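You operate a simulated robot arm through the tools that you are given. There is no shell and no other tool.

You run a simulated robot arm. Do the job below in one go: nothing can be reset, and whatever is moved stays where it is left.

TASK
Cap the pen, strap the journal shut and put it in the bedside drawer.
Fine: shut the drawer. Where these are worked on the way, their far stop is far enough and under half their travel is too little: bedside drawer.
Where things are to end (x, y in the base frame): journal within 0.06 m of [0.84, 0.27].

It is judged by the outcome, as a careful person would: the job done as asked, and still so three seconds after it is handed in. It fails if anything else is knocked over, pushed out of place, dropped, spilled or broken. Lids that push on must go on centred and level and be pressed home; caps that screw on are set level and turned clockwise until they are tight.

THE ROBOT
A 7-joint arm with a three-finger gripper, fixed in place. Base frame: the origin is on the floor under the middle of its stand, x ahead of it, y to its left, z up. Readings come in m, degrees, newtons and seconds.
With the tool pointing down near the work surface it reaches from about 0.5 to 0.94 m from the base axis. Its first joint turns from -166.0 to 166.0 degrees. Payload 2.69 kg.
The TCP is the grasp point between the finger pads, 0.029 m short of the fingertips. In the tool frame z runs along the fingers and y along their closing line. The gripper opens to 0.12 m; its body begins 0.078 m behind the TCP.
Orientation is that of the tool frame in the base frame, as [roll, pitch, yaw] about the fixed x, y, z axes, in that order (R = Rz(yaw) Ry(pitch) Rx(roll)). With the fingers straight down and closing along the base's y, the tool's x points along the base's -x, its y along +y and its z along -z.

THE INTERFACE
- The arm moves only by the tool send_rows. Its argument "increments" is a list that holds one entry, the list of rows, each a list of 6 numbers: the shift along the tool's x, y, z in units of 200 mm (1.0 is 200 mm), then the turn, a rotation vector about the tool's x, y, z in units of 180 degrees (1.0 is 180 degrees). In form: [[[x, y, z, rx, ry, rz], ...]]. A call has 1 to 20 rows; each row is the pose to reach, as a shift and turn from the pose commanded when the call began, along the tool's axes at that moment. "hand" is the closure, from 0 (fully open) to 1 (shut), set as the call begins (left out, the last holds). A call with a number of a shift or a turn outside -1 to 1 is refused whole. Each row takes 0.2 s and may step no farther than 0.05 m and 8.6 degrees from the row before; otherwise, or with a gripper value out of range, the whole call is refused. Where a pose cannot be reached the arm comes as near as it can. A force on the tool above 40 N (or 10 N above the force at the start of the call, whichever is more), or a blocked arm, ends the call early, and 0.2 s more pass. The fingers move at their own pace (about 0.04 m/s each) and stop on an object; they squeeze with about 37 N. The grip force told is the motor's: it shows also when the fingers shut on nothing. Time passes only in rows, and 0.2 s behind the last, so rows that repeat a pose let the fingers close. The reply holds the time, the measured pose of the TCP, the force on the tool along the base axes, the opening and the grip force, in the units named above and with some noise, with the torque about the TCP (base axes, N m) and any sound that the robot's microphone picked up.
- Cameras (640 x 400 px; columns grow to the right, rows downward): "scene" is fixed at [0.2242, -0.5063, 1.201]; the picture's right is [0.82, -0.57, 0.00], its down [-0.24, -0.35, -0.91] and it looks along [0.52, 0.74, -0.42] (base axes); focal length 314 px, centre (320, 200). "wrist" rides on the gripper at [0.063, 0, -0.104] in the tool frame; the picture's right is [0.01, 1.00, 0.00], its down [-0.83, 0.00, -0.56] and it looks along [-0.56, 0.00, 0.83] (tool axes); focal length 275 px, centre (320, 200). There is no depth. A picture from a camera that has moved, and an enlarged one, comes with that camera's place and axes in the base frame and with its lens. The place of the scene camera against the robot may be out by one fixed shift of up to 0.012 m in any direction.
- snapshot(camera): a new picture of that camera. The clock stands still meanwhile.
- lift_body(by): slides the trunk up (or, below 0, down) by that many m; the arm rides with it, the base frame stays. It gives what a move gives, with no picture.
- enlarge(camera, box): a new picture of the part [left, top, right, bottom] of that camera's present view, enlarged. The clock stands still meanwhile.
- sign_off(): hands the job in; it is judged then, once.

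Nothing tells you positions but the pictures and the camera data. Unless the task says otherwise, let go and move clear before handing in.

The tools are called after "Call:" as name(argument=value, ...) on one line, values as JSON. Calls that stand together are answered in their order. send_rows: Moves the arm, as the interface text tells. Its arguments: {"type":"object","properties":{"increments":{"type":"array"},"hand":{"type":"number"}},"required":["increments"]} The other tools are called the same way: lift_body (by) moves the trunk up or down; snapshot (camera) takes a picture; enlarge (camera, box) takes an enlarged picture of a part of a camera's view; sign_off () hands the job in.

At the start:

```text
time: 0.0
ee_pos: [0.5088, 0.2653, 1.0531]
tool_rot: [180.0, 0.0, 179.9]
force: [-1.0, -0.2, -0.1]
wrist_torque: [0.02, 0.01, -0.03]
width: 0.1199
gripper_force: 0.1
trunk travel left (down, up): [-0.55, 0.063]
```

scene: 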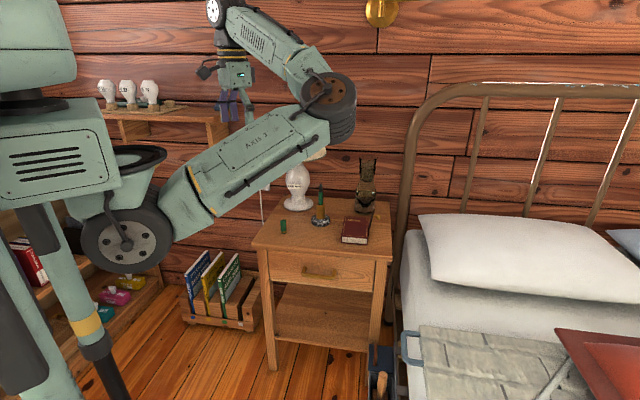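
wrist: 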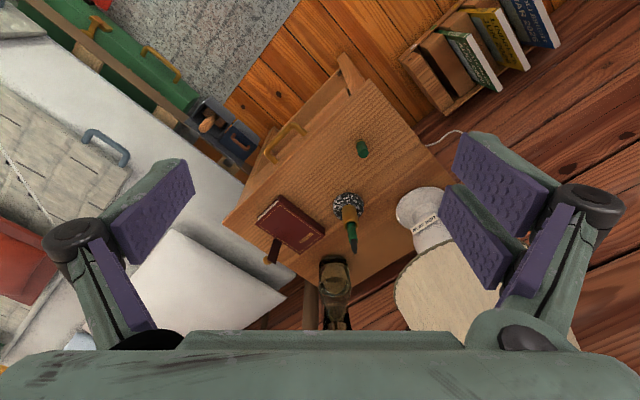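

I see a nightstand with a drawer, a red journal, a pen standing in a holder, a green cap, a lamp and a figurine. I'll look closer before moving.

Call:
enlarge(camera="scene", box=[230, 140, 420, 260])

Call:
enlarge(camera="wrist", box=[210, 90, 450, 310])

Call:
enlarge(camera="scene", box=[240, 220, 420, 380])

```text
3.33 times, centred on (325, 200) of scene
camera zoom: at [0.2242, -0.5063, 1.201], right [0.82, -0.57, 0.0], down [-0.24, -0.35, -0.91], along [0.52, 0.74, -0.42], focal length 1046 px, centre (303, 200)
```

zoom: 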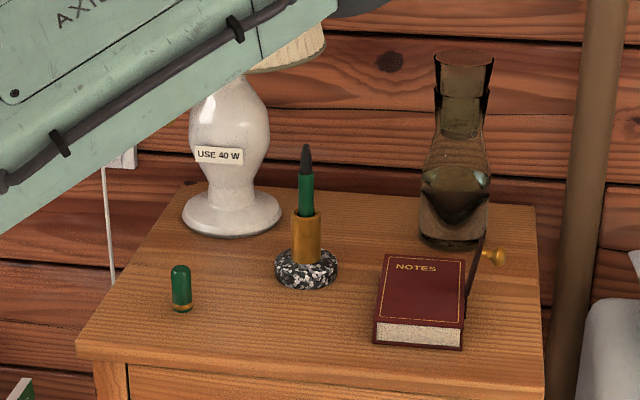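

```text
1.82 times, centred on (330, 200) of wrist
camera zoom: at [0.4452, 0.2649, 1.1585], right [-0.01, 1.0, 0.0], down [0.83, 0.0, 0.56], along [0.56, 0.0, -0.83], focal length 500 px, centre (302, 200)
```

zoom: 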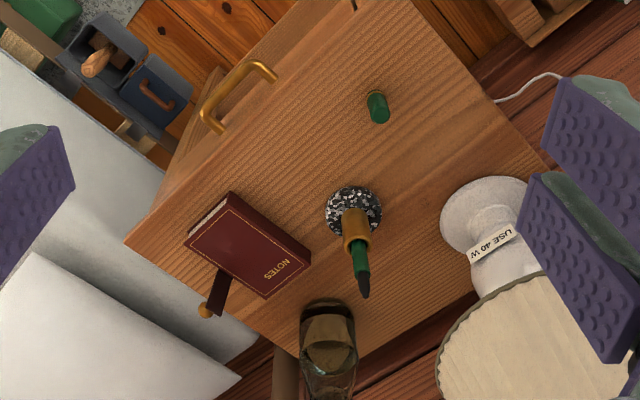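

```text
2.50 times, centred on (330, 300) of scene
camera zoom: at [0.2242, -0.5063, 1.201], right [0.82, -0.57, 0.0], down [-0.24, -0.35, -0.91], along [0.52, 0.74, -0.42], focal length 785 px, centre (295, -50)
```

zoom: 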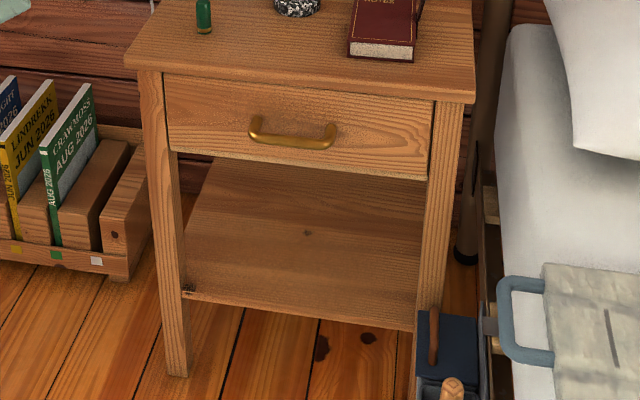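

The nightstand top is near z = 0.62 and its drawer front faces roughly (-0.69, -0.72). The cap stands near (0.67, 0.35), the pen near (0.82, 0.335) with its nib up, and the journal sits to the right with a raised strap. I'll move the wrist camera in for a closer look.

Call:
send_rows(increments=[[[-0.1, -0.03, 0.1, 0, 0, 0], [-0.2, -0.06, 0.2, 0, 0, 0], [-0.3, -0.09, 0.3, 0, 0, 0], [-0.4, -0.12, 0.4, 0, 0, 0], [-0.5, -0.16, 0.5, 0, 0, 0], [-0.6, -0.2, 0.6, 0, 0, 0], [-0.65, -0.22, 0.7, 0, 0, 0], [-0.65, -0.22, 0.75, 0, 0, 0]]], hand=0)

Call:
snapshot(camera="wrist")

Call:
snapshot(camera="scene")

```text
time: 1.8
ee_pos: [0.639, 0.2195, 0.9024]
tool_rot: [180.0, 0.0, 180.0]
force: [0.6, -0.1, -0.6]
wrist_torque: [0.01, 0.02, -0.01]
width: 0.12
gripper_force: 0.1
trunk travel left (down, up): [-0.55, 0.063]
```

```text
taken
camera wrist: at [0.5751, 0.2199, 1.0081], right [0.0, 1.0, 0.0], down [0.83, 0.0, 0.56], along [0.56, 0.0, -0.83], focal length 275 px, centre (320, 200)
```

wrist: 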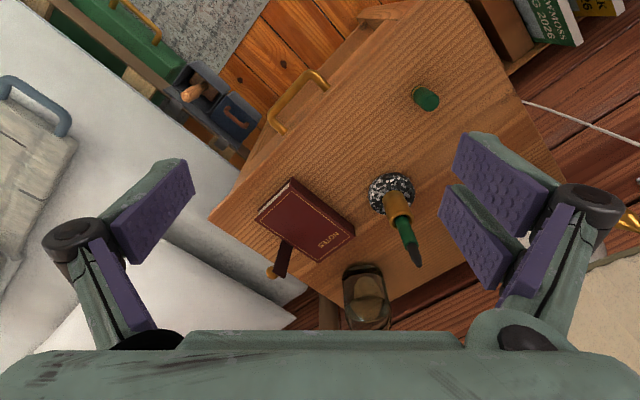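

```text
taken
```

scene: 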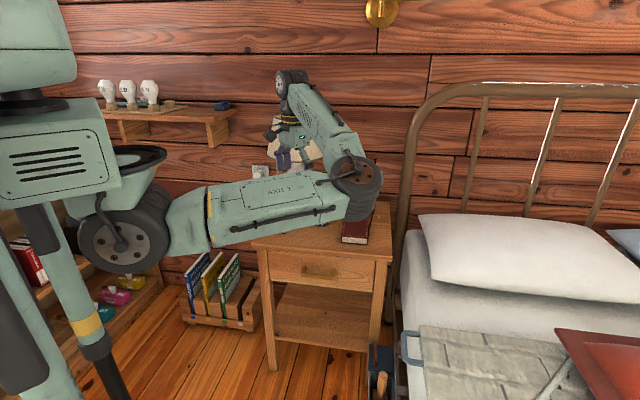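

The closer view works. I'll enlarge on the journal, the cap and the drawer handle to get exact shapes and positions.

Call:
enlarge(camera="wrist", box=[220, 160, 380, 290])

Call:
enlarge(camera="wrist", box=[350, 60, 470, 280])

Call:
enlarge(camera="wrist", box=[200, 40, 360, 160])

```text
3.08 times, centred on (300, 225) of wrist
camera zoom: at [0.5751, 0.2199, 1.0081], right [0.0, 1.0, 0.0], down [0.83, 0.0, 0.56], along [0.56, 0.0, -0.83], focal length 847 px, centre (382, 123)
```

zoom: 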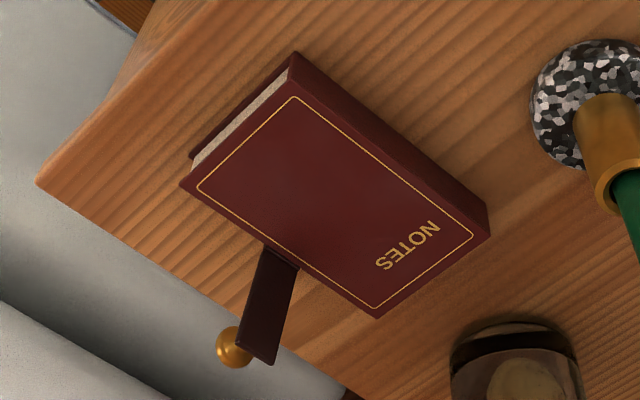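

```text
1.82 times, centred on (410, 170) of wrist
camera zoom: at [0.5751, 0.2199, 1.0081], right [0.0, 1.0, 0.0], down [0.83, 0.0, 0.56], along [0.56, 0.0, -0.83], focal length 500 px, centre (156, 254)
```

zoom: 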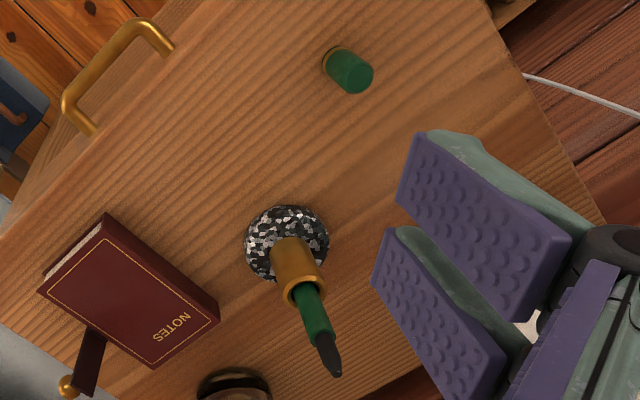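

```text
3.33 times, centred on (280, 100) of wrist
camera zoom: at [0.5751, 0.2199, 1.0081], right [0.0, 1.0, 0.0], down [0.83, 0.0, 0.56], along [0.56, 0.0, -0.83], focal length 918 px, centre (453, 533)
```

zoom: 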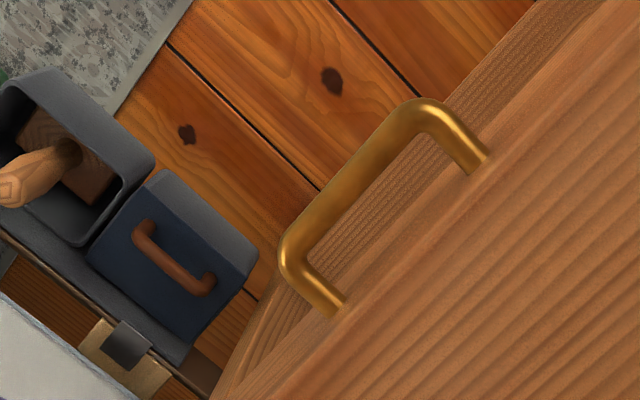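

The journal lies at about (0.876, 0.196), aligned with the table and roughly 0.087 x 0.146 m. Its strap stands upright on the right side, with a brass knob near (0.918, 0.142, 0.707). I'll start with the cap at (0.664, 0.353), turning the tool so the fingers close along x and stay clear of the lamp.

Call:
send_rows(increments=[[[-0.01, 0.055, 0.02, 0, 0, -0.042], [-0.02, 0.11, 0.04, 0, 0, -0.084], [-0.03, 0.165, 0.06, 0, 0, -0.126], [-0.04, 0.22, 0.08, 0, 0, -0.168], [-0.05, 0.275, 0.1, 0, 0, -0.21], [-0.06, 0.33, 0.12, 0, 0, -0.252], [-0.07, 0.385, 0.14, 0, 0, -0.294], [-0.08, 0.44, 0.16, 0, 0, -0.336], [-0.09, 0.495, 0.18, 0, 0, -0.378], [-0.1, 0.55, 0.2, 0, 0, -0.42], [-0.11, 0.61, 0.22, 0, 0, -0.462], [-0.125, 0.665, 0.25, 0, 0, -0.5], [-0.125, 0.665, 0.25, 0, 0, -0.5]]], hand=0.55)

Call:
snapshot(camera="wrist")

Call:
snapshot(camera="scene")

```text
time: 4.6
ee_pos: [0.6632, 0.3549, 0.8532]
tool_rot: [180.0, -0.1, -89.9]
force: [0.4, -0.6, -1.2]
wrist_torque: [-0.03, 0.01, -0.01]
width: 0.0539
gripper_force: 0.1
trunk travel left (down, up): [-0.55, 0.063]
```

```text
taken
camera wrist: at [0.6635, 0.2917, 0.9587], right [-1.0, -0.01, 0.0], down [-0.01, 0.83, 0.56], along [0.0, 0.56, -0.83], focal length 275 px, centre (320, 200)
```

wrist: 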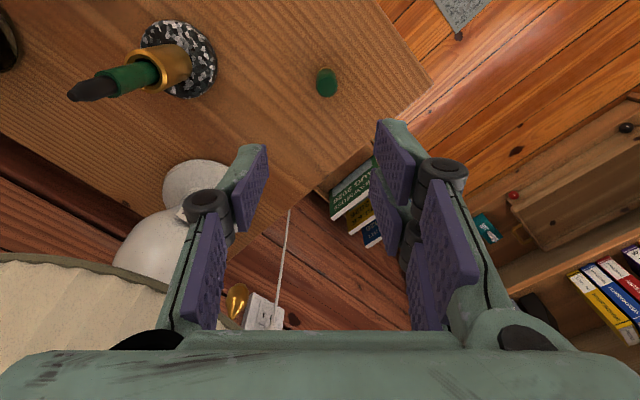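

```text
taken
```

scene: 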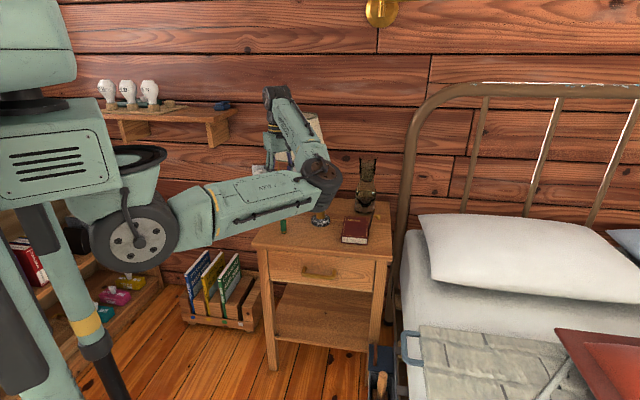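

Both cameras show the cap almost directly under the tool. I'll zoom in on the cap to fix its position.

Call:
enlarge(camera="wrist", box=[280, 50, 370, 110])

Call:
enlarge(camera="scene", box=[255, 150, 345, 240])

Call:
enlarge(camera="wrist", box=[50, 0, 250, 125])

```text
6.67 times, centred on (325, 80) of wrist
camera zoom: at [0.6635, 0.2917, 0.9587], right [-1.0, -0.01, 0.0], down [-0.01, 0.83, 0.56], along [0.0, 0.56, -0.83], focal length 1835 px, centre (287, 1000)
```

zoom: 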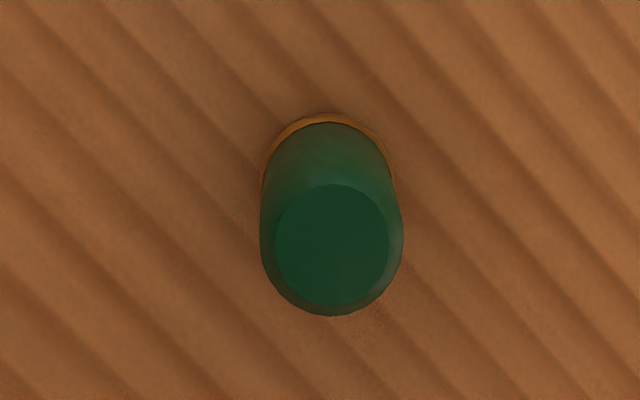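

```text
4.44 times, centred on (300, 195) of scene
camera zoom: at [0.2242, -0.5063, 1.201], right [0.82, -0.57, 0.0], down [-0.24, -0.35, -0.91], along [0.52, 0.74, -0.42], focal length 1395 px, centre (409, 222)
```

zoom: 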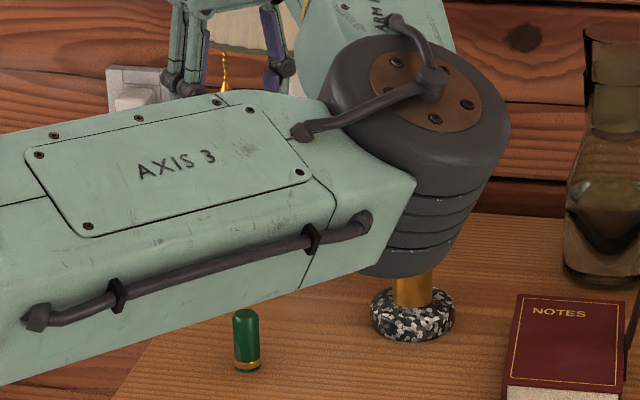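

```text
3.20 times, centred on (150, 62) of wrist
camera zoom: at [0.6635, 0.2917, 0.9587], right [-1.0, -0.01, 0.0], down [-0.01, 0.83, 0.56], along [0.0, 0.56, -0.83], focal length 881 px, centre (864, 640)
```

zoom: 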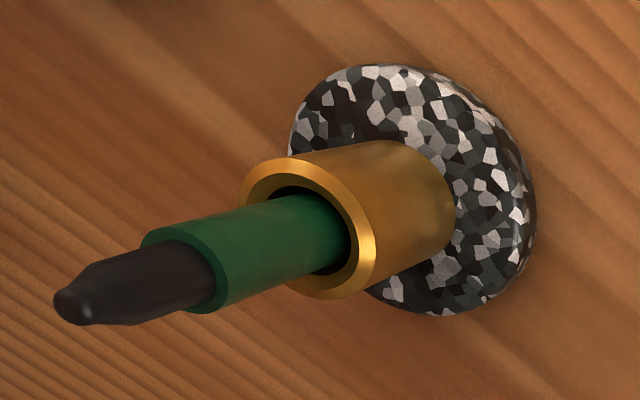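

The cap stands at (0.657, 0.3515), about 22 mm wide and 48 mm tall. I'll centre over it and lower most of the way with the trunk, since that keeps the elbow off the table, then check again.

Call:
send_rows(increments=[[[0.0175, 0.03, 0, 0, 0, 0], [0.0175, 0.03, 0, 0, 0, 0]]])

Call:
lift_body(by=-0.12)

Call:
snapshot(camera="wrist")

Call:
snapshot(camera="scene")

```text
time: 5.2
ee_pos: [0.6586, 0.3504, 0.8526]
tool_rot: [180.0, 0.0, -90.1]
force: [-0.3, 0.7, -0.6]
wrist_torque: [0.01, 0.0, -0.01]
width: 0.054
gripper_force: 0.1
trunk travel left (down, up): [-0.55, 0.063]
```

```text
time: 6.7
ee_pos: [0.6579, 0.3509, 0.734]
tool_rot: [-179.9, 0.0, -90.0]
force: [0.3, -0.4, -1.1]
wrist_torque: [0.0, -0.02, 0.0]
width: 0.0541
gripper_force: 0.0
trunk travel left (down, up): [-0.43, 0.183]
```

```text
taken
camera wrist: at [0.6574, 0.2879, 0.8388], right [-1.0, -0.01, 0.0], down [0.0, 0.83, 0.56], along [0.0, 0.56, -0.83], focal length 275 px, centre (320, 200)
```

wrist: 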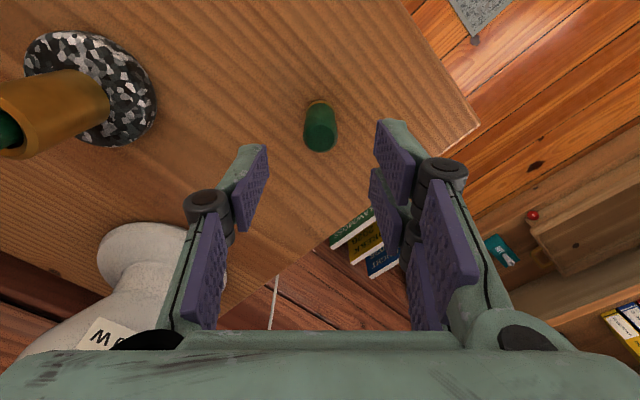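

```text
taken
```

scene: 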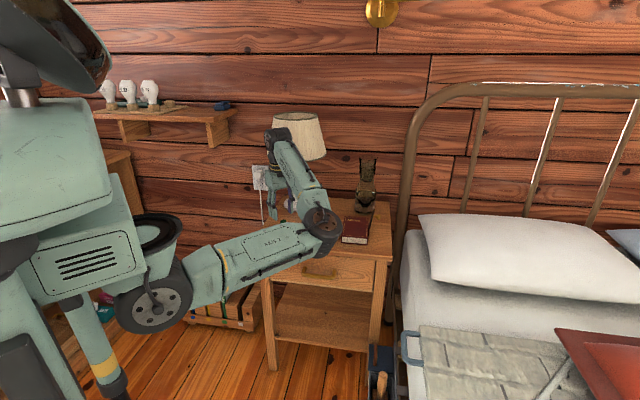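

The cap is centred between the fingers in the picture. One zoom will check the y alignment before I lower onto it.

Call:
enlarge(camera="wrist", box=[270, 80, 370, 170])

```text
4.44 times, centred on (320, 125) of wrist
camera zoom: at [0.6574, 0.2879, 0.8388], right [-1.0, -0.01, 0.0], down [0.0, 0.83, 0.56], along [0.0, 0.56, -0.83], focal length 1224 px, centre (320, 533)
```

zoom: 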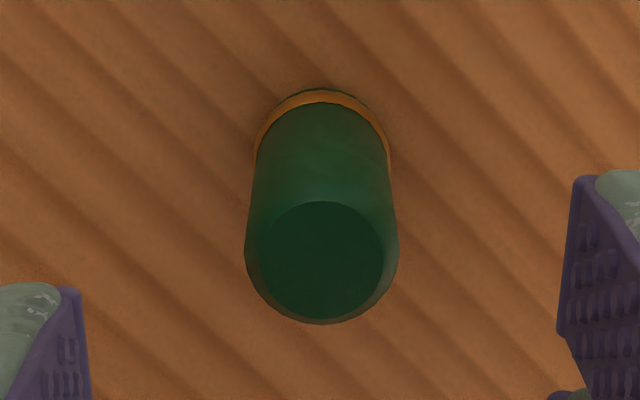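

The cap centre is near (0.657, 0.354). I'll make a 3 mm correction and descend to just above the table.

Call:
send_rows(increments=[[[-0.015, 0.004, 0, 0, 0, 0], [-0.015, 0.004, 0.1, 0, 0, 0], [-0.015, 0.004, 0.2, 0, 0, 0], [-0.015, 0.004, 0.28, 0, 0, 0], [-0.015, 0.004, 0.34, 0, 0, 0], [-0.015, 0.004, 0.34, 0, 0, 0]]])

Call:
snapshot(camera="wrist")

Call:
enlarge(camera="scene", box=[240, 160, 360, 240])

```text
time: 8.1
ee_pos: [0.6569, 0.3527, 0.6669]
tool_rot: [-179.8, 0.1, -89.9]
force: [0.4, -0.3, 12.6]
wrist_torque: [-0.08, 0.34, -0.07]
width: 0.0551
gripper_force: 1.0
trunk travel left (down, up): [-0.43, 0.183]
```

```text
taken
camera wrist: at [0.6563, 0.2898, 0.7732], right [-1.0, 0.0, 0.0], down [-0.01, 0.83, 0.56], along [0.0, 0.56, -0.83], focal length 275 px, centre (320, 200)
```

wrist: 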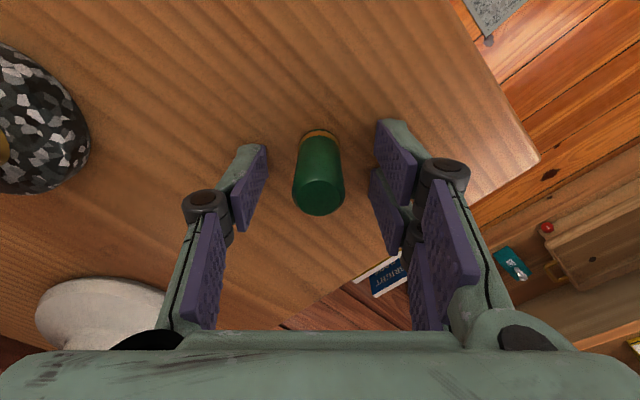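

```text
5.00 times, centred on (300, 200) of scene
camera zoom: at [0.2242, -0.5063, 1.201], right [0.82, -0.57, 0.0], down [-0.24, -0.35, -0.91], along [0.52, 0.74, -0.42], focal length 1570 px, centre (420, 200)
```

zoom: 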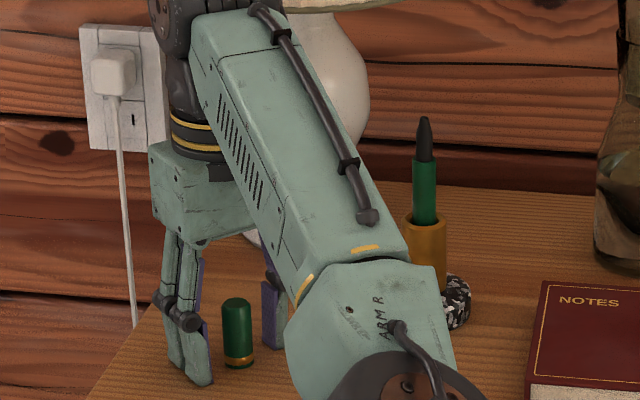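

The fingertips touched the table at TCP z = 0.667, so the tabletop is at about z = 0.638. I'll lift a few mm, shift 4.5 mm toward the cap's true centre and close on it.

Call:
send_rows(increments=[[[0, 0, -0.03, 0, 0, 0], [0.0225, 0, -0.03, 0, 0, 0], [0.0225, 0, -0.03, 0, 0, 0]]])

Call:
enlarge(camera="wrist", box=[220, 100, 420, 240])

```text
time: 8.9
ee_pos: [0.6564, 0.3498, 0.6708]
tool_rot: [180.0, 0.0, -90.0]
force: [-0.1, -0.1, 0.9]
wrist_torque: [0.0, 0.01, 0.0]
width: 0.054
gripper_force: 0.1
trunk travel left (down, up): [-0.43, 0.183]
```

```text
2.86 times, centred on (320, 170) of wrist
camera zoom: at [0.6565, 0.2858, 0.7762], right [-1.0, -0.01, 0.0], down [0.0, 0.83, 0.56], along [0.0, 0.56, -0.83], focal length 786 px, centre (320, 286)
```

zoom: 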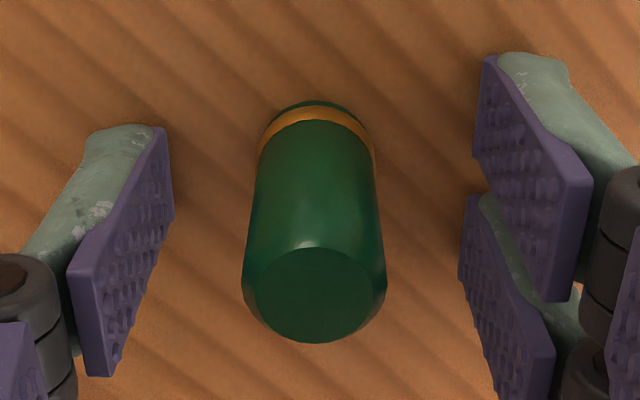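

The cap sits centred between the pads, so I'll close on it.

Call:
send_rows(increments=[[[0, 0, 0, 0, 0, 0], [0, 0, 0, 0, 0, 0], [0, 0, 0, 0, 0, 0], [0, 0, 0, 0, 0, 0], [0, 0, 0, 0, 0, 0]]], hand=1)

Call:
enlarge(camera="wrist", box=[220, 100, 420, 240])

```text
time: 10.1
ee_pos: [0.6574, 0.3485, 0.6708]
tool_rot: [-180.0, 0.0, -90.0]
force: [0.6, 0.0, 0.0]
wrist_torque: [0.03, 0.01, -0.02]
width: 0.0195
gripper_force: 37.6
trunk travel left (down, up): [-0.43, 0.183]
```

```text
2.86 times, centred on (320, 170) of wrist
camera zoom: at [0.6565, 0.2858, 0.7765], right [-1.0, 0.0, 0.0], down [0.0, 0.83, 0.56], along [0.0, 0.56, -0.83], focal length 786 px, centre (320, 286)
```

zoom: 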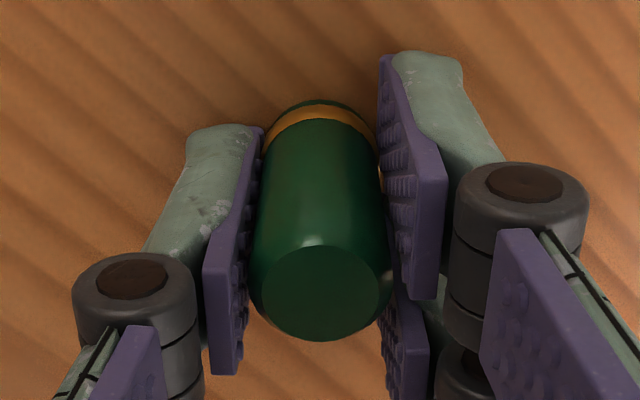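

I have the cap: opening 19.5 mm, grip 37.6 N, axis on the TCP. From two wrist views the pen tip is at (0.815, 0.334, 0.787). I'll raise straight up with the trunk, then move over the pen.

Call:
lift_body(by=0.18)

Call:
send_rows(increments=[[[0.01, -0.1, 0, 0, 0, 0], [0.02, -0.2, 0, 0, 0, 0], [0.03, -0.3, 0, 0, 0, 0], [0.04, -0.4, 0, 0, 0, 0], [0.045, -0.48, 0, 0, 0, 0], [0.05, -0.54, 0, 0, 0, 0], [0.05, -0.54, 0, 0, 0, 0]]])

Call:
snapshot(camera="wrist")

Call:
snapshot(camera="scene")

```text
time: 12.1
ee_pos: [0.6574, 0.3496, 0.8501]
tool_rot: [-180.0, 0.0, -90.0]
force: [0.8, -0.6, -1.0]
wrist_torque: [-0.02, 0.02, 0.02]
width: 0.0194
gripper_force: 36.5
trunk travel left (down, up): [-0.61, 0.003]
```

```text
time: 13.7
ee_pos: [0.7646, 0.3392, 0.8509]
tool_rot: [180.0, 0.0, -90.0]
force: [-0.2, -0.6, -0.3]
wrist_torque: [-0.02, 0.02, -0.01]
width: 0.0193
gripper_force: 36.4
trunk travel left (down, up): [-0.61, 0.003]
```

```text
taken
camera wrist: at [0.7645, 0.2756, 0.9562], right [-1.0, -0.01, 0.0], down [0.0, 0.83, 0.56], along [0.0, 0.56, -0.83], focal length 275 px, centre (320, 200)
```

wrist: 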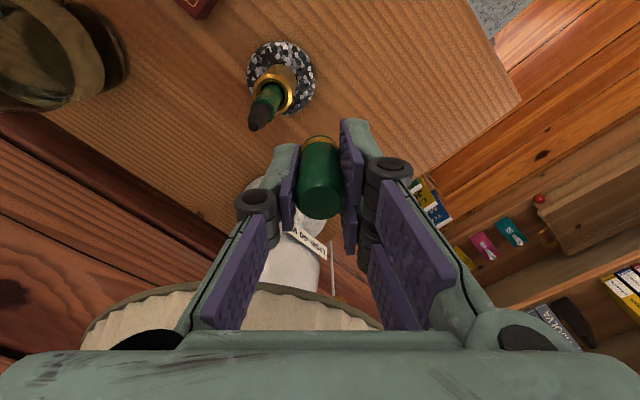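

```text
taken
```

scene: 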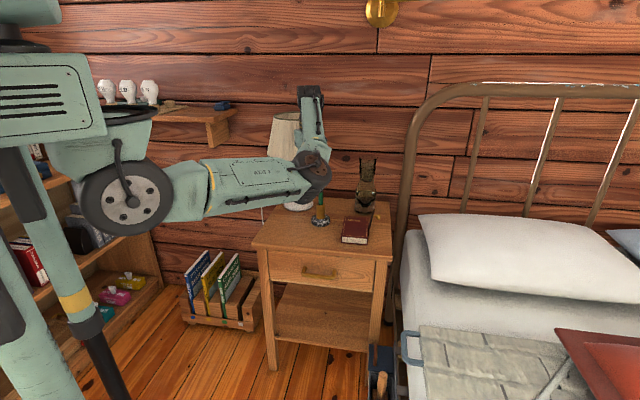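

The pen is in view just ahead of the held cap. I'll zoom in to measure the pen axis precisely.

Call:
enlarge(camera="wrist", box=[230, 30, 370, 230])

Call:
enlarge(camera="wrist", box=[230, 30, 330, 140])

Call:
enlarge(camera="scene", box=[260, 70, 380, 240])

```text
2.00 times, centred on (300, 130) of wrist
camera zoom: at [0.7645, 0.2756, 0.9562], right [-1.0, -0.01, 0.0], down [0.0, 0.83, 0.56], along [0.0, 0.56, -0.83], focal length 551 px, centre (360, 340)
```

zoom: 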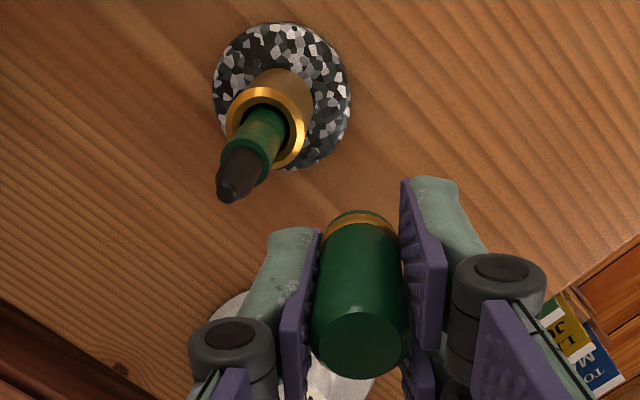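

```text
3.64 times, centred on (280, 85) of wrist
camera zoom: at [0.7645, 0.2756, 0.9562], right [-1.0, -0.01, 0.0], down [0.0, 0.83, 0.56], along [0.0, 0.56, -0.83], focal length 1001 px, centre (466, 618)
```

zoom: 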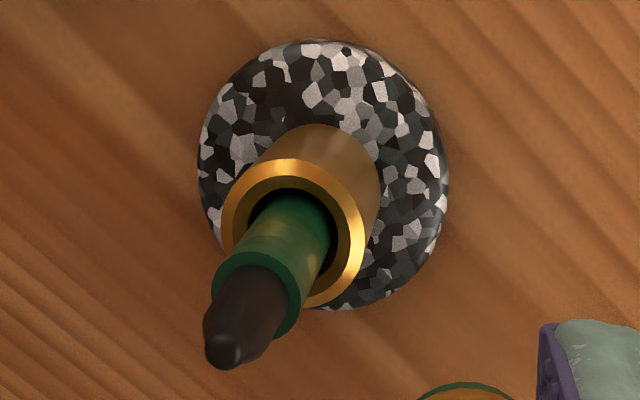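

```text
2.35 times, centred on (320, 155) of scene
camera zoom: at [0.2242, -0.5063, 1.201], right [0.82, -0.57, 0.0], down [-0.24, -0.35, -0.91], along [0.52, 0.74, -0.42], focal length 739 px, centre (320, 306)
```

zoom: 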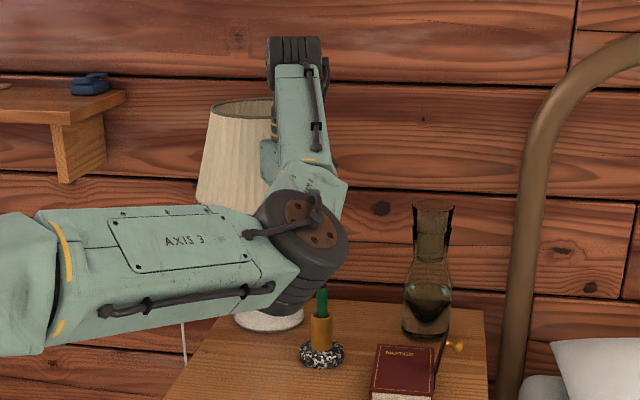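

The pen axis is at about (0.8055, 0.3335) with its tip at z ≈ 0.79. I'll move the cap over it, leaving roughly 28 mm of clearance, and check alignment.

Call:
send_rows(increments=[[[0.01, -0.07, 0, 0, 0, 0], [0.02, -0.14, 0, 0, 0, 0], [0.0275, -0.205, 0, 0, 0, 0], [0.0275, -0.205, 0, 0, 0, 0], [0.0275, -0.205, 0, 0, 0, 0]]])

Call:
enlarge(camera="wrist", box=[250, 40, 390, 230])

Call:
snapshot(camera="wrist")

Call:
enlarge(camera="scene", box=[260, 70, 380, 240])

```text
time: 14.9
ee_pos: [0.8046, 0.3333, 0.8496]
tool_rot: [-179.9, 0.0, -90.0]
force: [-0.3, 0.1, -0.1]
wrist_torque: [-0.03, -0.04, -0.02]
width: 0.0188
gripper_force: 37.7
trunk travel left (down, up): [-0.61, 0.003]
```

```text
2.11 times, centred on (320, 135) of wrist
camera zoom: at [0.8047, 0.2699, 0.9562], right [-1.0, 0.0, 0.0], down [0.0, 0.83, 0.56], along [0.0, 0.56, -0.83], focal length 580 px, centre (320, 337)
```

zoom: 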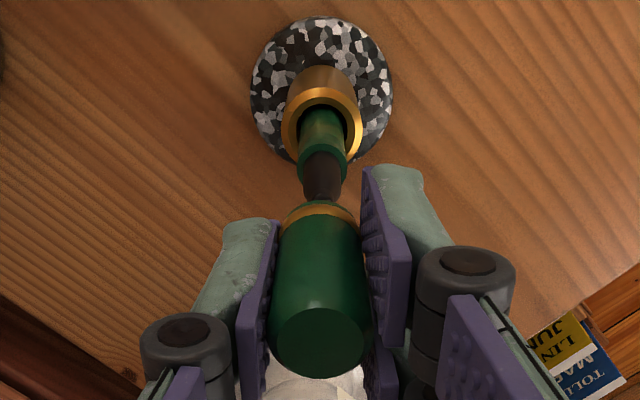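

```text
taken
camera wrist: at [0.8047, 0.2699, 0.9562], right [-1.0, 0.0, 0.0], down [0.0, 0.83, 0.56], along [0.0, 0.56, -0.83], focal length 275 px, centre (320, 200)
```

wrist: 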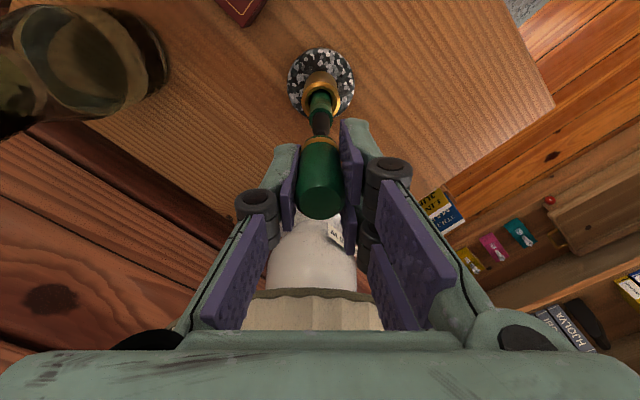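

```text
2.35 times, centred on (320, 155) of scene
camera zoom: at [0.2242, -0.5063, 1.201], right [0.82, -0.57, 0.0], down [-0.24, -0.35, -0.91], along [0.52, 0.74, -0.42], focal length 739 px, centre (320, 306)
```

zoom: 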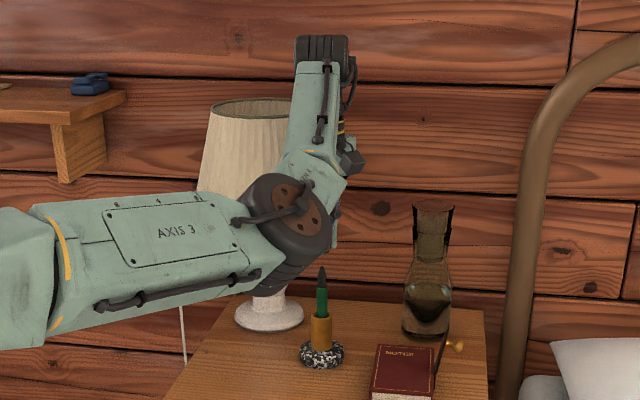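

Alignment along x looks good. I'll zoom tighter to check y, the depth direction, before lowering.

Call:
enlarge(camera="wrist", box=[270, 40, 370, 150])

Call:
enlarge(camera="scene", box=[280, 160, 360, 240])

```text
3.64 times, centred on (320, 95) of wrist
camera zoom: at [0.8047, 0.2699, 0.9562], right [-1.0, 0.0, 0.0], down [0.0, 0.83, 0.56], along [0.0, 0.56, -0.83], focal length 1001 px, centre (320, 582)
```

zoom: 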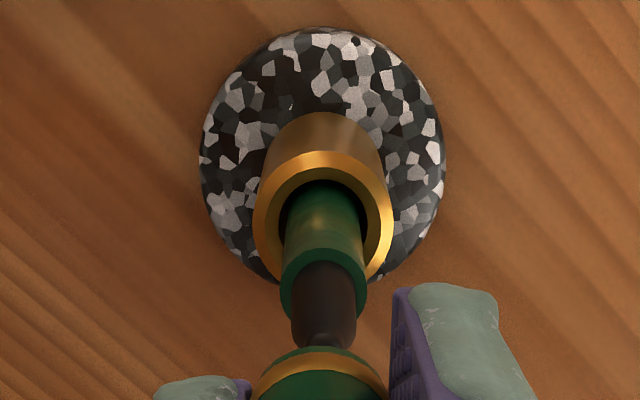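

```text
5.00 times, centred on (320, 200) of scene
camera zoom: at [0.2242, -0.5063, 1.201], right [0.82, -0.57, 0.0], down [-0.24, -0.35, -0.91], along [0.52, 0.74, -0.42], focal length 1570 px, centre (320, 200)
```

zoom: 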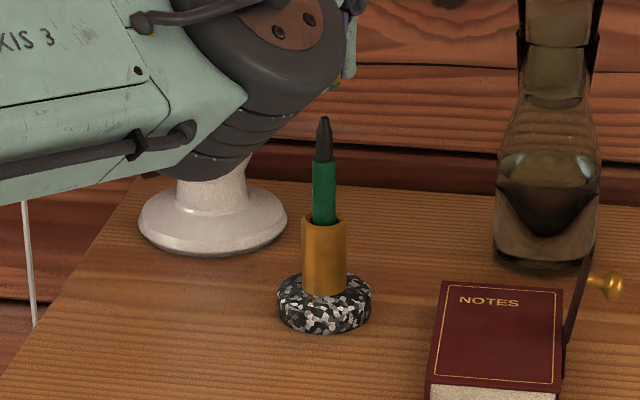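

Height cross-check gives the tip at z ≈ 0.791, the barrel shoulder at ≈ 0.758 and the holder top at ≈ 0.711. The cap bottom is at 0.817. I'll apply a sub-mm correction and lower 48 mm so the nib enters the cap, watching force.

Call:
send_rows(increments=[[[0.0025, 0.003, 0, 0, 0, 0], [0.0025, 0.003, 0.05, 0, 0, 0], [0.0025, 0.003, 0.1, 0, 0, 0], [0.0025, 0.003, 0.15, 0, 0, 0], [0.0025, 0.003, 0.2, 0, 0, 0], [0.0025, 0.003, 0.24, 0, 0, 0], [0.0025, 0.003, 0.24, 0, 0, 0]]])

Call:
enlarge(camera="wrist", box=[260, 30, 380, 230])

Call:
enlarge(camera="scene", box=[260, 150, 380, 240])

```text
time: 16.5
ee_pos: [0.8063, 0.3335, 0.8022]
tool_rot: [179.9, 0.0, -90.0]
force: [0.4, -0.1, -0.3]
wrist_torque: [-0.03, 0.01, 0.02]
width: 0.019
gripper_force: 36.5
trunk travel left (down, up): [-0.61, 0.003]
```

```text
2.00 times, centred on (320, 130) of wrist
camera zoom: at [0.805, 0.2701, 0.908], right [-1.0, -0.01, 0.0], down [0.0, 0.83, 0.56], along [0.0, 0.56, -0.83], focal length 551 px, centre (320, 340)
```

zoom: 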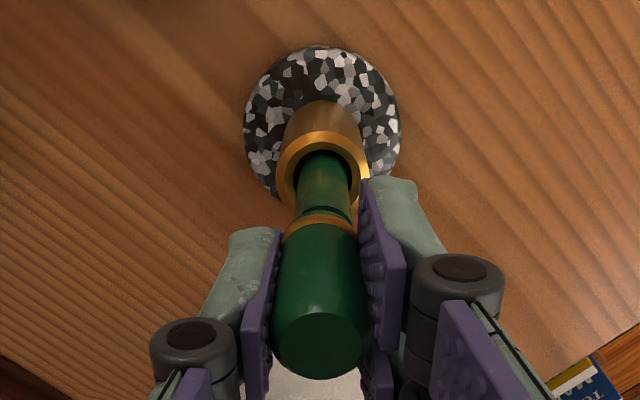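

```text
4.44 times, centred on (320, 195) of scene
camera zoom: at [0.2242, -0.5063, 1.201], right [0.82, -0.57, 0.0], down [-0.24, -0.35, -0.91], along [0.52, 0.74, -0.42], focal length 1395 px, centre (320, 222)
```

zoom: 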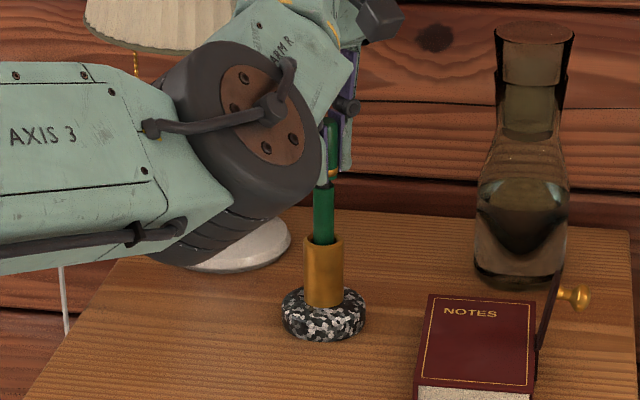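

No contact yet. I'll zoom in closely on the cap and barrel junction in both views.

Call:
enlarge(camera="scene", box=[305, 165, 345, 205])

Call:
enlarge(camera="wrist", box=[285, 80, 355, 160])

```text
10.00 times, centred on (325, 185) of scene
camera zoom: at [0.2242, -0.5063, 1.201], right [0.82, -0.57, 0.0], down [-0.24, -0.35, -0.91], along [0.52, 0.74, -0.42], focal length 3139 px, centre (270, 350)
```

zoom: 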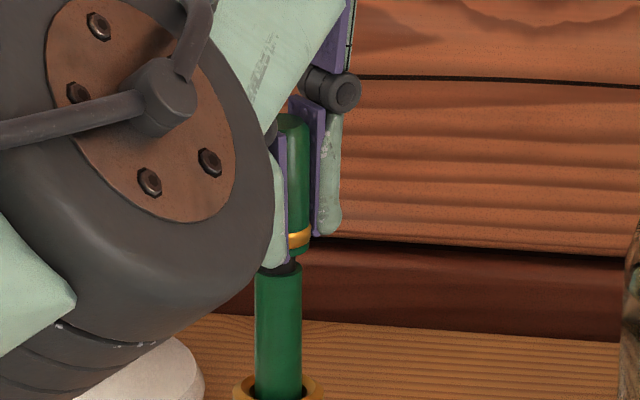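

```text
5.00 times, centred on (320, 120) of wrist
camera zoom: at [0.805, 0.2701, 0.908], right [-1.0, -0.01, 0.0], down [0.0, 0.83, 0.56], along [0.0, 0.56, -0.83], focal length 1376 px, centre (320, 600)
```

zoom: 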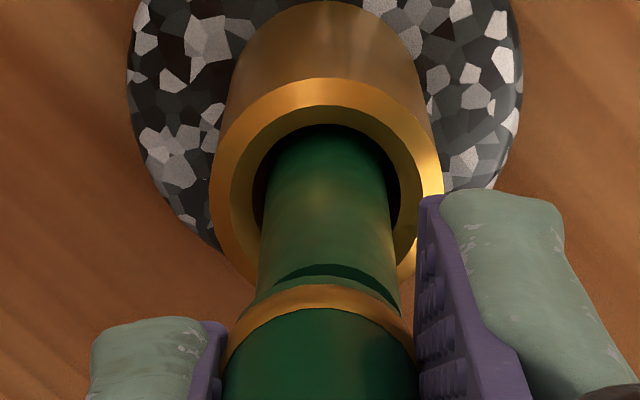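

The cap sits about 1 mm too far in +x. I'll shift it -x by 1 mm and re-check.

Call:
send_rows(increments=[[[0, 0.0055, 0, 0, 0, 0], [0, 0.0055, 0, 0, 0, 0], [0, 0.0055, 0, 0, 0, 0]]])

Call:
enlarge(camera="wrist", box=[285, 80, 355, 160])

Call:
enlarge(camera="scene", box=[315, 170, 340, 195])

```text
time: 17.3
ee_pos: [0.8032, 0.3332, 0.8028]
tool_rot: [-180.0, 0.0, -90.0]
force: [0.1, 0.5, 0.2]
wrist_torque: [0.01, -0.01, 0.0]
width: 0.0181
gripper_force: 37.0
trunk travel left (down, up): [-0.61, 0.003]
```

```text
5.00 times, centred on (320, 120) of wrist
camera zoom: at [0.804, 0.2702, 0.9085], right [-1.0, -0.01, 0.0], down [0.0, 0.83, 0.56], along [0.0, 0.56, -0.83], focal length 1376 px, centre (320, 600)
```

zoom: 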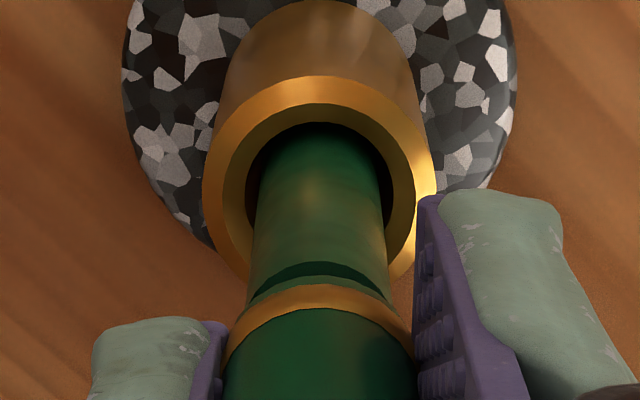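

```text
16.00 times, centred on (328, 182) of scene
camera zoom: at [0.2242, -0.5063, 1.201], right [0.82, -0.57, 0.0], down [-0.24, -0.35, -0.91], along [0.52, 0.74, -0.42], focal length 5023 px, centre (200, 480)
```

zoom: 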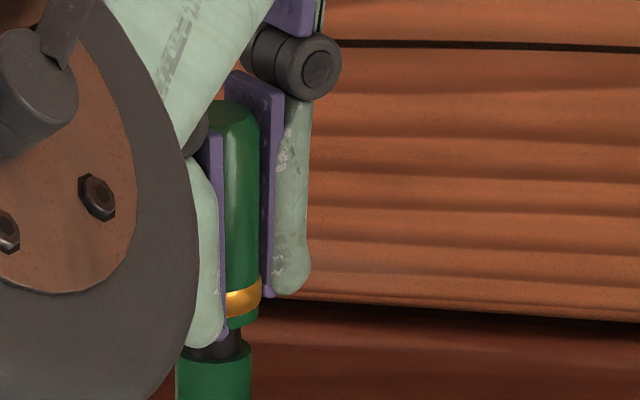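

The cap is now coaxial with the barrel in both views. I'll lower it onto the barrel slowly.

Call:
send_rows(increments=[[[0, 0, 0.02, 0, 0, 0], [0, 0, 0.04, 0, 0, 0], [0, 0, 0.055, 0, 0, 0], [0, 0, 0.07, 0, 0, 0], [0, 0, 0.085, 0, 0, 0], [0, 0, 0.1, 0, 0, 0]]])

Call:
enlarge(camera="wrist", box=[260, 60, 380, 220])

Call:
enlarge(camera="scene", box=[305, 165, 345, 205])

```text
time: 18.7
ee_pos: [0.8041, 0.3341, 0.7929]
tool_rot: [-179.3, 0.3, -89.9]
force: [-4.3, -2.6, 19.2]
wrist_torque: [-0.23, 0.24, -0.03]
width: 0.0182
gripper_force: 37.0
trunk travel left (down, up): [-0.61, 0.003]
stopped in row 6: the force on the tool passed its limit at 42 N (the readings are from after the stop); the commanded pose is now the measured one
```

```text
2.50 times, centred on (320, 140) of wrist
camera zoom: at [0.8038, 0.27, 0.8989], right [-1.0, -0.01, -0.01], down [-0.01, 0.83, 0.56], along [0.01, 0.56, -0.83], focal length 688 px, centre (320, 350)
```

zoom: 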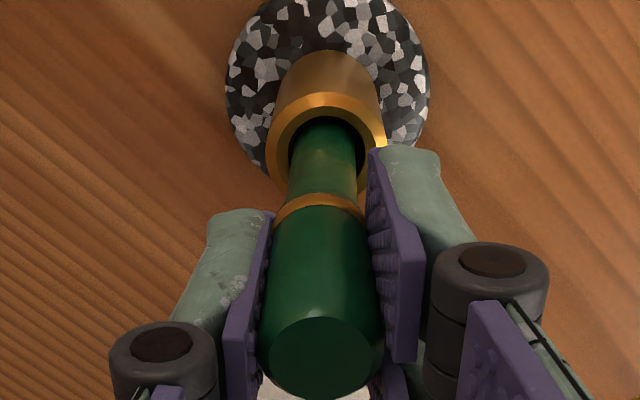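

```text
10.00 times, centred on (325, 185) of scene
camera zoom: at [0.2242, -0.5063, 1.201], right [0.82, -0.57, 0.0], down [-0.24, -0.35, -0.91], along [0.52, 0.74, -0.42], focal length 3139 px, centre (270, 350)
```

zoom: 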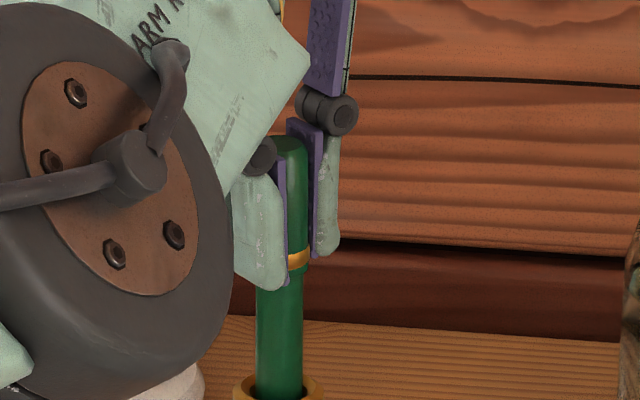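

The cap rim met the barrel's shoulder. The contact torque puts the touch at the cap's (-x, -y) rim, so the cap must move slightly toward (-x, -y). I'll back off 4 mm, level the tool and look again.

Call:
send_rows(increments=[[[0, 0, -0.02, 0, 0, 0], [0, 0, -0.03, -0.0039, 0.0017, 0.0006], [0, 0, -0.03, -0.0039, 0.0017, 0.0006]]])

Call:
enlarge(camera="wrist", box=[270, 70, 370, 220])

Call:
enlarge(camera="scene", box=[315, 170, 340, 195])

```text
time: 19.5
ee_pos: [0.8054, 0.334, 0.7931]
tool_rot: [179.7, -0.1, -90.0]
force: [0.6, -0.1, 1.1]
wrist_torque: [0.0, 0.02, 0.03]
width: 0.0181
gripper_force: 36.9
trunk travel left (down, up): [-0.61, 0.003]
```

```text
2.67 times, centred on (320, 145) of wrist
camera zoom: at [0.8053, 0.2706, 0.8997], right [-1.0, 0.0, 0.01], down [0.0, 0.83, 0.55], along [-0.01, 0.55, -0.83], focal length 734 px, centre (320, 347)
```

zoom: 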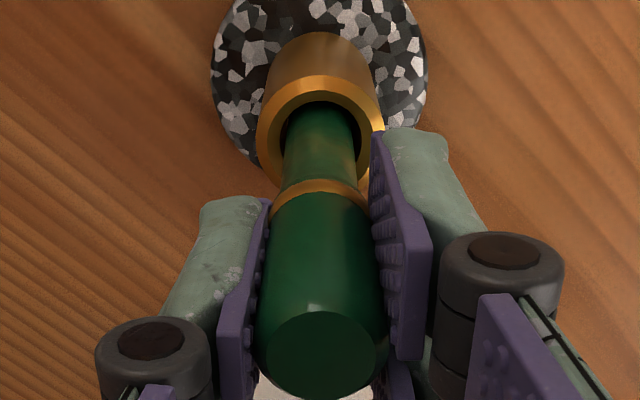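

```text
16.00 times, centred on (328, 182) of scene
camera zoom: at [0.2242, -0.5063, 1.201], right [0.82, -0.57, 0.0], down [-0.24, -0.35, -0.91], along [0.52, 0.74, -0.42], focal length 5023 px, centre (200, 480)
```

zoom: 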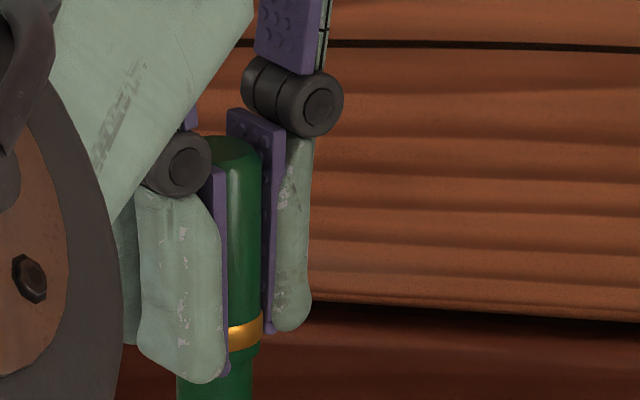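

The arm only rose about 1 mm and there's almost no load on it. I'll raise it 6 mm more, re-level and look at the gap.

Call:
send_rows(increments=[[[0, 0, -0.015, 0.0015, -0.0004, 0], [0, 0, -0.03, 0.0015, -0.0004, 0], [0, 0, -0.03, 0.0015, -0.0004, 0]]])

Call:
enlarge(camera="wrist", box=[285, 80, 355, 160])

Call:
enlarge(camera="wrist", box=[270, 70, 370, 220])

Call:
enlarge(camera="scene", box=[313, 170, 343, 200])

```text
time: 20.3
ee_pos: [0.8052, 0.3332, 0.8004]
tool_rot: [-180.0, 0.0, -90.1]
force: [-0.5, 0.1, -0.4]
wrist_torque: [0.02, -0.01, 0.02]
width: 0.018
gripper_force: 36.8
trunk travel left (down, up): [-0.61, 0.003]
```

```text
5.00 times, centred on (320, 120) of wrist
camera zoom: at [0.805, 0.2706, 0.9068], right [-1.0, 0.0, 0.0], down [0.0, 0.83, 0.56], along [0.0, 0.56, -0.83], focal length 1376 px, centre (320, 600)
```

zoom: 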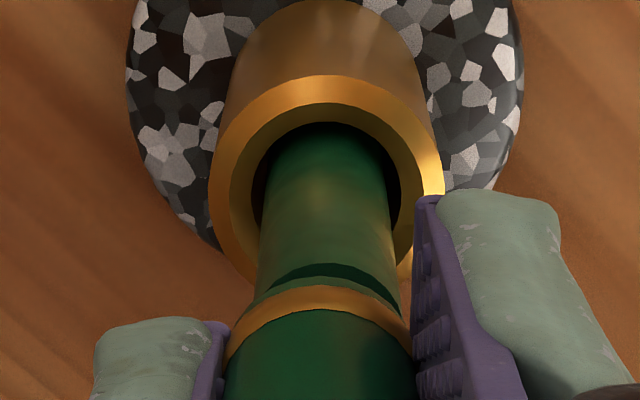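

```text
2.67 times, centred on (320, 145) of wrist
camera zoom: at [0.805, 0.2706, 0.9068], right [-1.0, 0.0, 0.0], down [0.0, 0.83, 0.56], along [0.0, 0.56, -0.83], focal length 734 px, centre (320, 347)
```

zoom: 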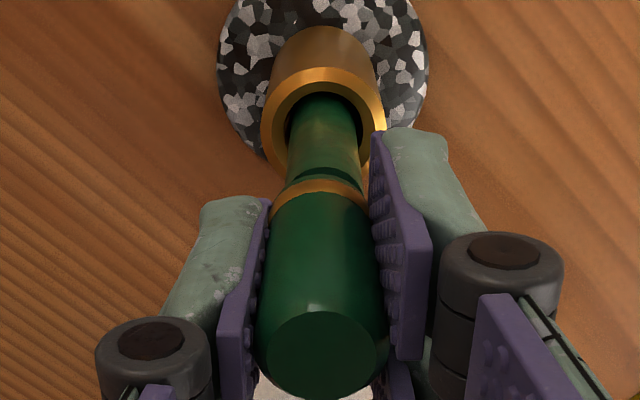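

```text
13.33 times, centred on (328, 185) of scene
camera zoom: at [0.2242, -0.5063, 1.201], right [0.82, -0.57, 0.0], down [-0.24, -0.35, -0.91], along [0.52, 0.74, -0.42], focal length 4186 px, centre (213, 400)
```

zoom: 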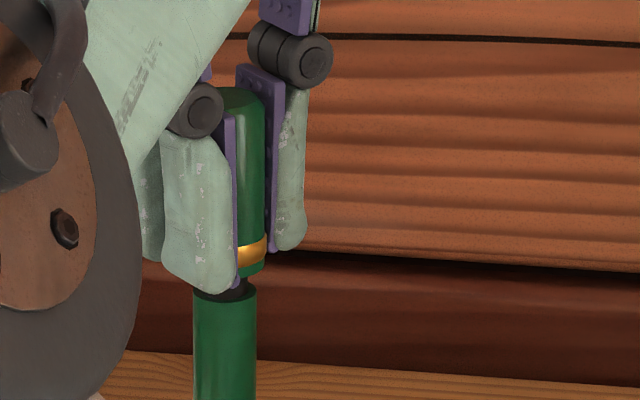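

The stop reset x by about 1 mm. I'll shift the cap by (-1.2, -0.8) mm and descend gently to 3 mm below the contact height, reading the torque.

Call:
send_rows(increments=[[[0.004, 0.006, 0, 0, 0, 0], [0.004, 0.006, 0, 0, 0, 0], [0.004, 0.006, 0.02, 0, 0, 0], [0.004, 0.006, 0.035, 0, 0, 0], [0.004, 0.006, 0.05, 0, 0, 0], [0.004, 0.006, 0.065, 0, 0, 0], [0.004, 0.006, 0.065, 0, 0, 0]]])

Call:
enlarge(camera="wrist", box=[285, 80, 355, 160])

Call:
enlarge(camera="scene", box=[313, 170, 343, 200])

```text
time: 21.9
ee_pos: [0.8038, 0.3329, 0.7935]
tool_rot: [-179.5, 0.3, -90.0]
force: [-0.4, -1.2, 32.8]
wrist_torque: [-0.27, 0.06, -0.03]
width: 0.0183
gripper_force: 37.3
trunk travel left (down, up): [-0.61, 0.003]
heard: snap
```

```text
5.00 times, centred on (320, 120) of wrist
camera zoom: at [0.8026, 0.2694, 0.8993], right [-1.0, 0.0, -0.01], down [-0.01, 0.83, 0.56], along [0.0, 0.56, -0.83], focal length 1376 px, centre (320, 600)
```

zoom: 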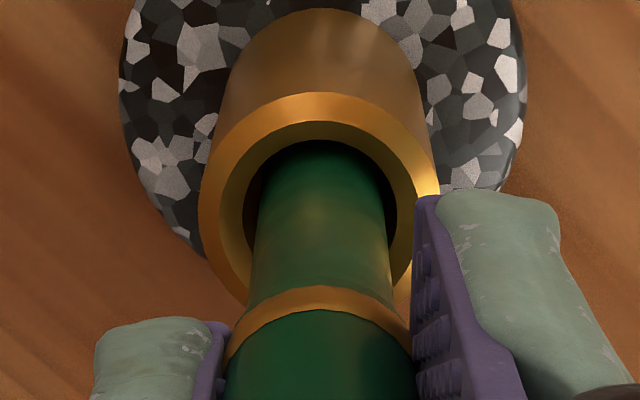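

```text
13.33 times, centred on (328, 185) of scene
camera zoom: at [0.2242, -0.5063, 1.201], right [0.82, -0.57, 0.0], down [-0.24, -0.35, -0.91], along [0.52, 0.74, -0.42], focal length 4186 px, centre (213, 400)
```

zoom: 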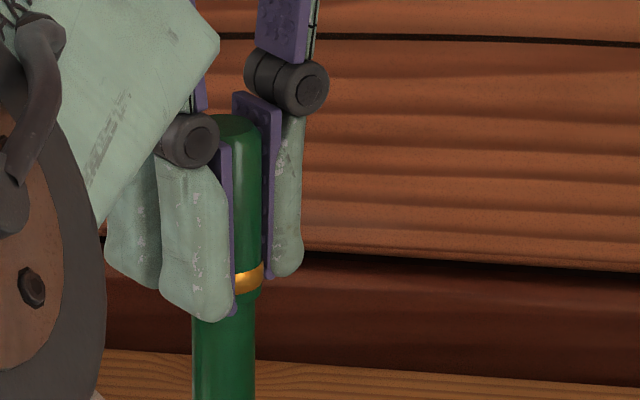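

I heard a snap, so the cap is seated against the shoulder. I'll unload the press to a few newtons and then open the fingers.

Call:
send_rows(increments=[[[0, 0, -0.012, 0, 0, 0], [0, 0, -0.025, 0, 0, 0], [0, 0, -0.025, 0, 0, 0]]])

```text
time: 22.7
ee_pos: [0.8027, 0.3334, 0.7938]
tool_rot: [-179.8, 0.0, -90.0]
force: [1.9, 2.2, 16.6]
wrist_torque: [0.17, -0.31, 0.0]
width: 0.0177
gripper_force: 36.8
trunk travel left (down, up): [-0.61, 0.003]
```

Call:
send_rows(increments=[[[0, 0, -0.008, 0, 0, 0], [0, 0, -0.012, 0, 0, 0], [0, 0, -0.012, 0, 0, 0]]])

```text
time: 23.5
ee_pos: [0.8032, 0.3325, 0.7946]
tool_rot: [179.8, -0.2, -90.1]
force: [-0.7, 0.1, -0.2]
wrist_torque: [0.03, 0.0, -0.02]
width: 0.0178
gripper_force: 36.4
trunk travel left (down, up): [-0.61, 0.003]
heard: snap
```

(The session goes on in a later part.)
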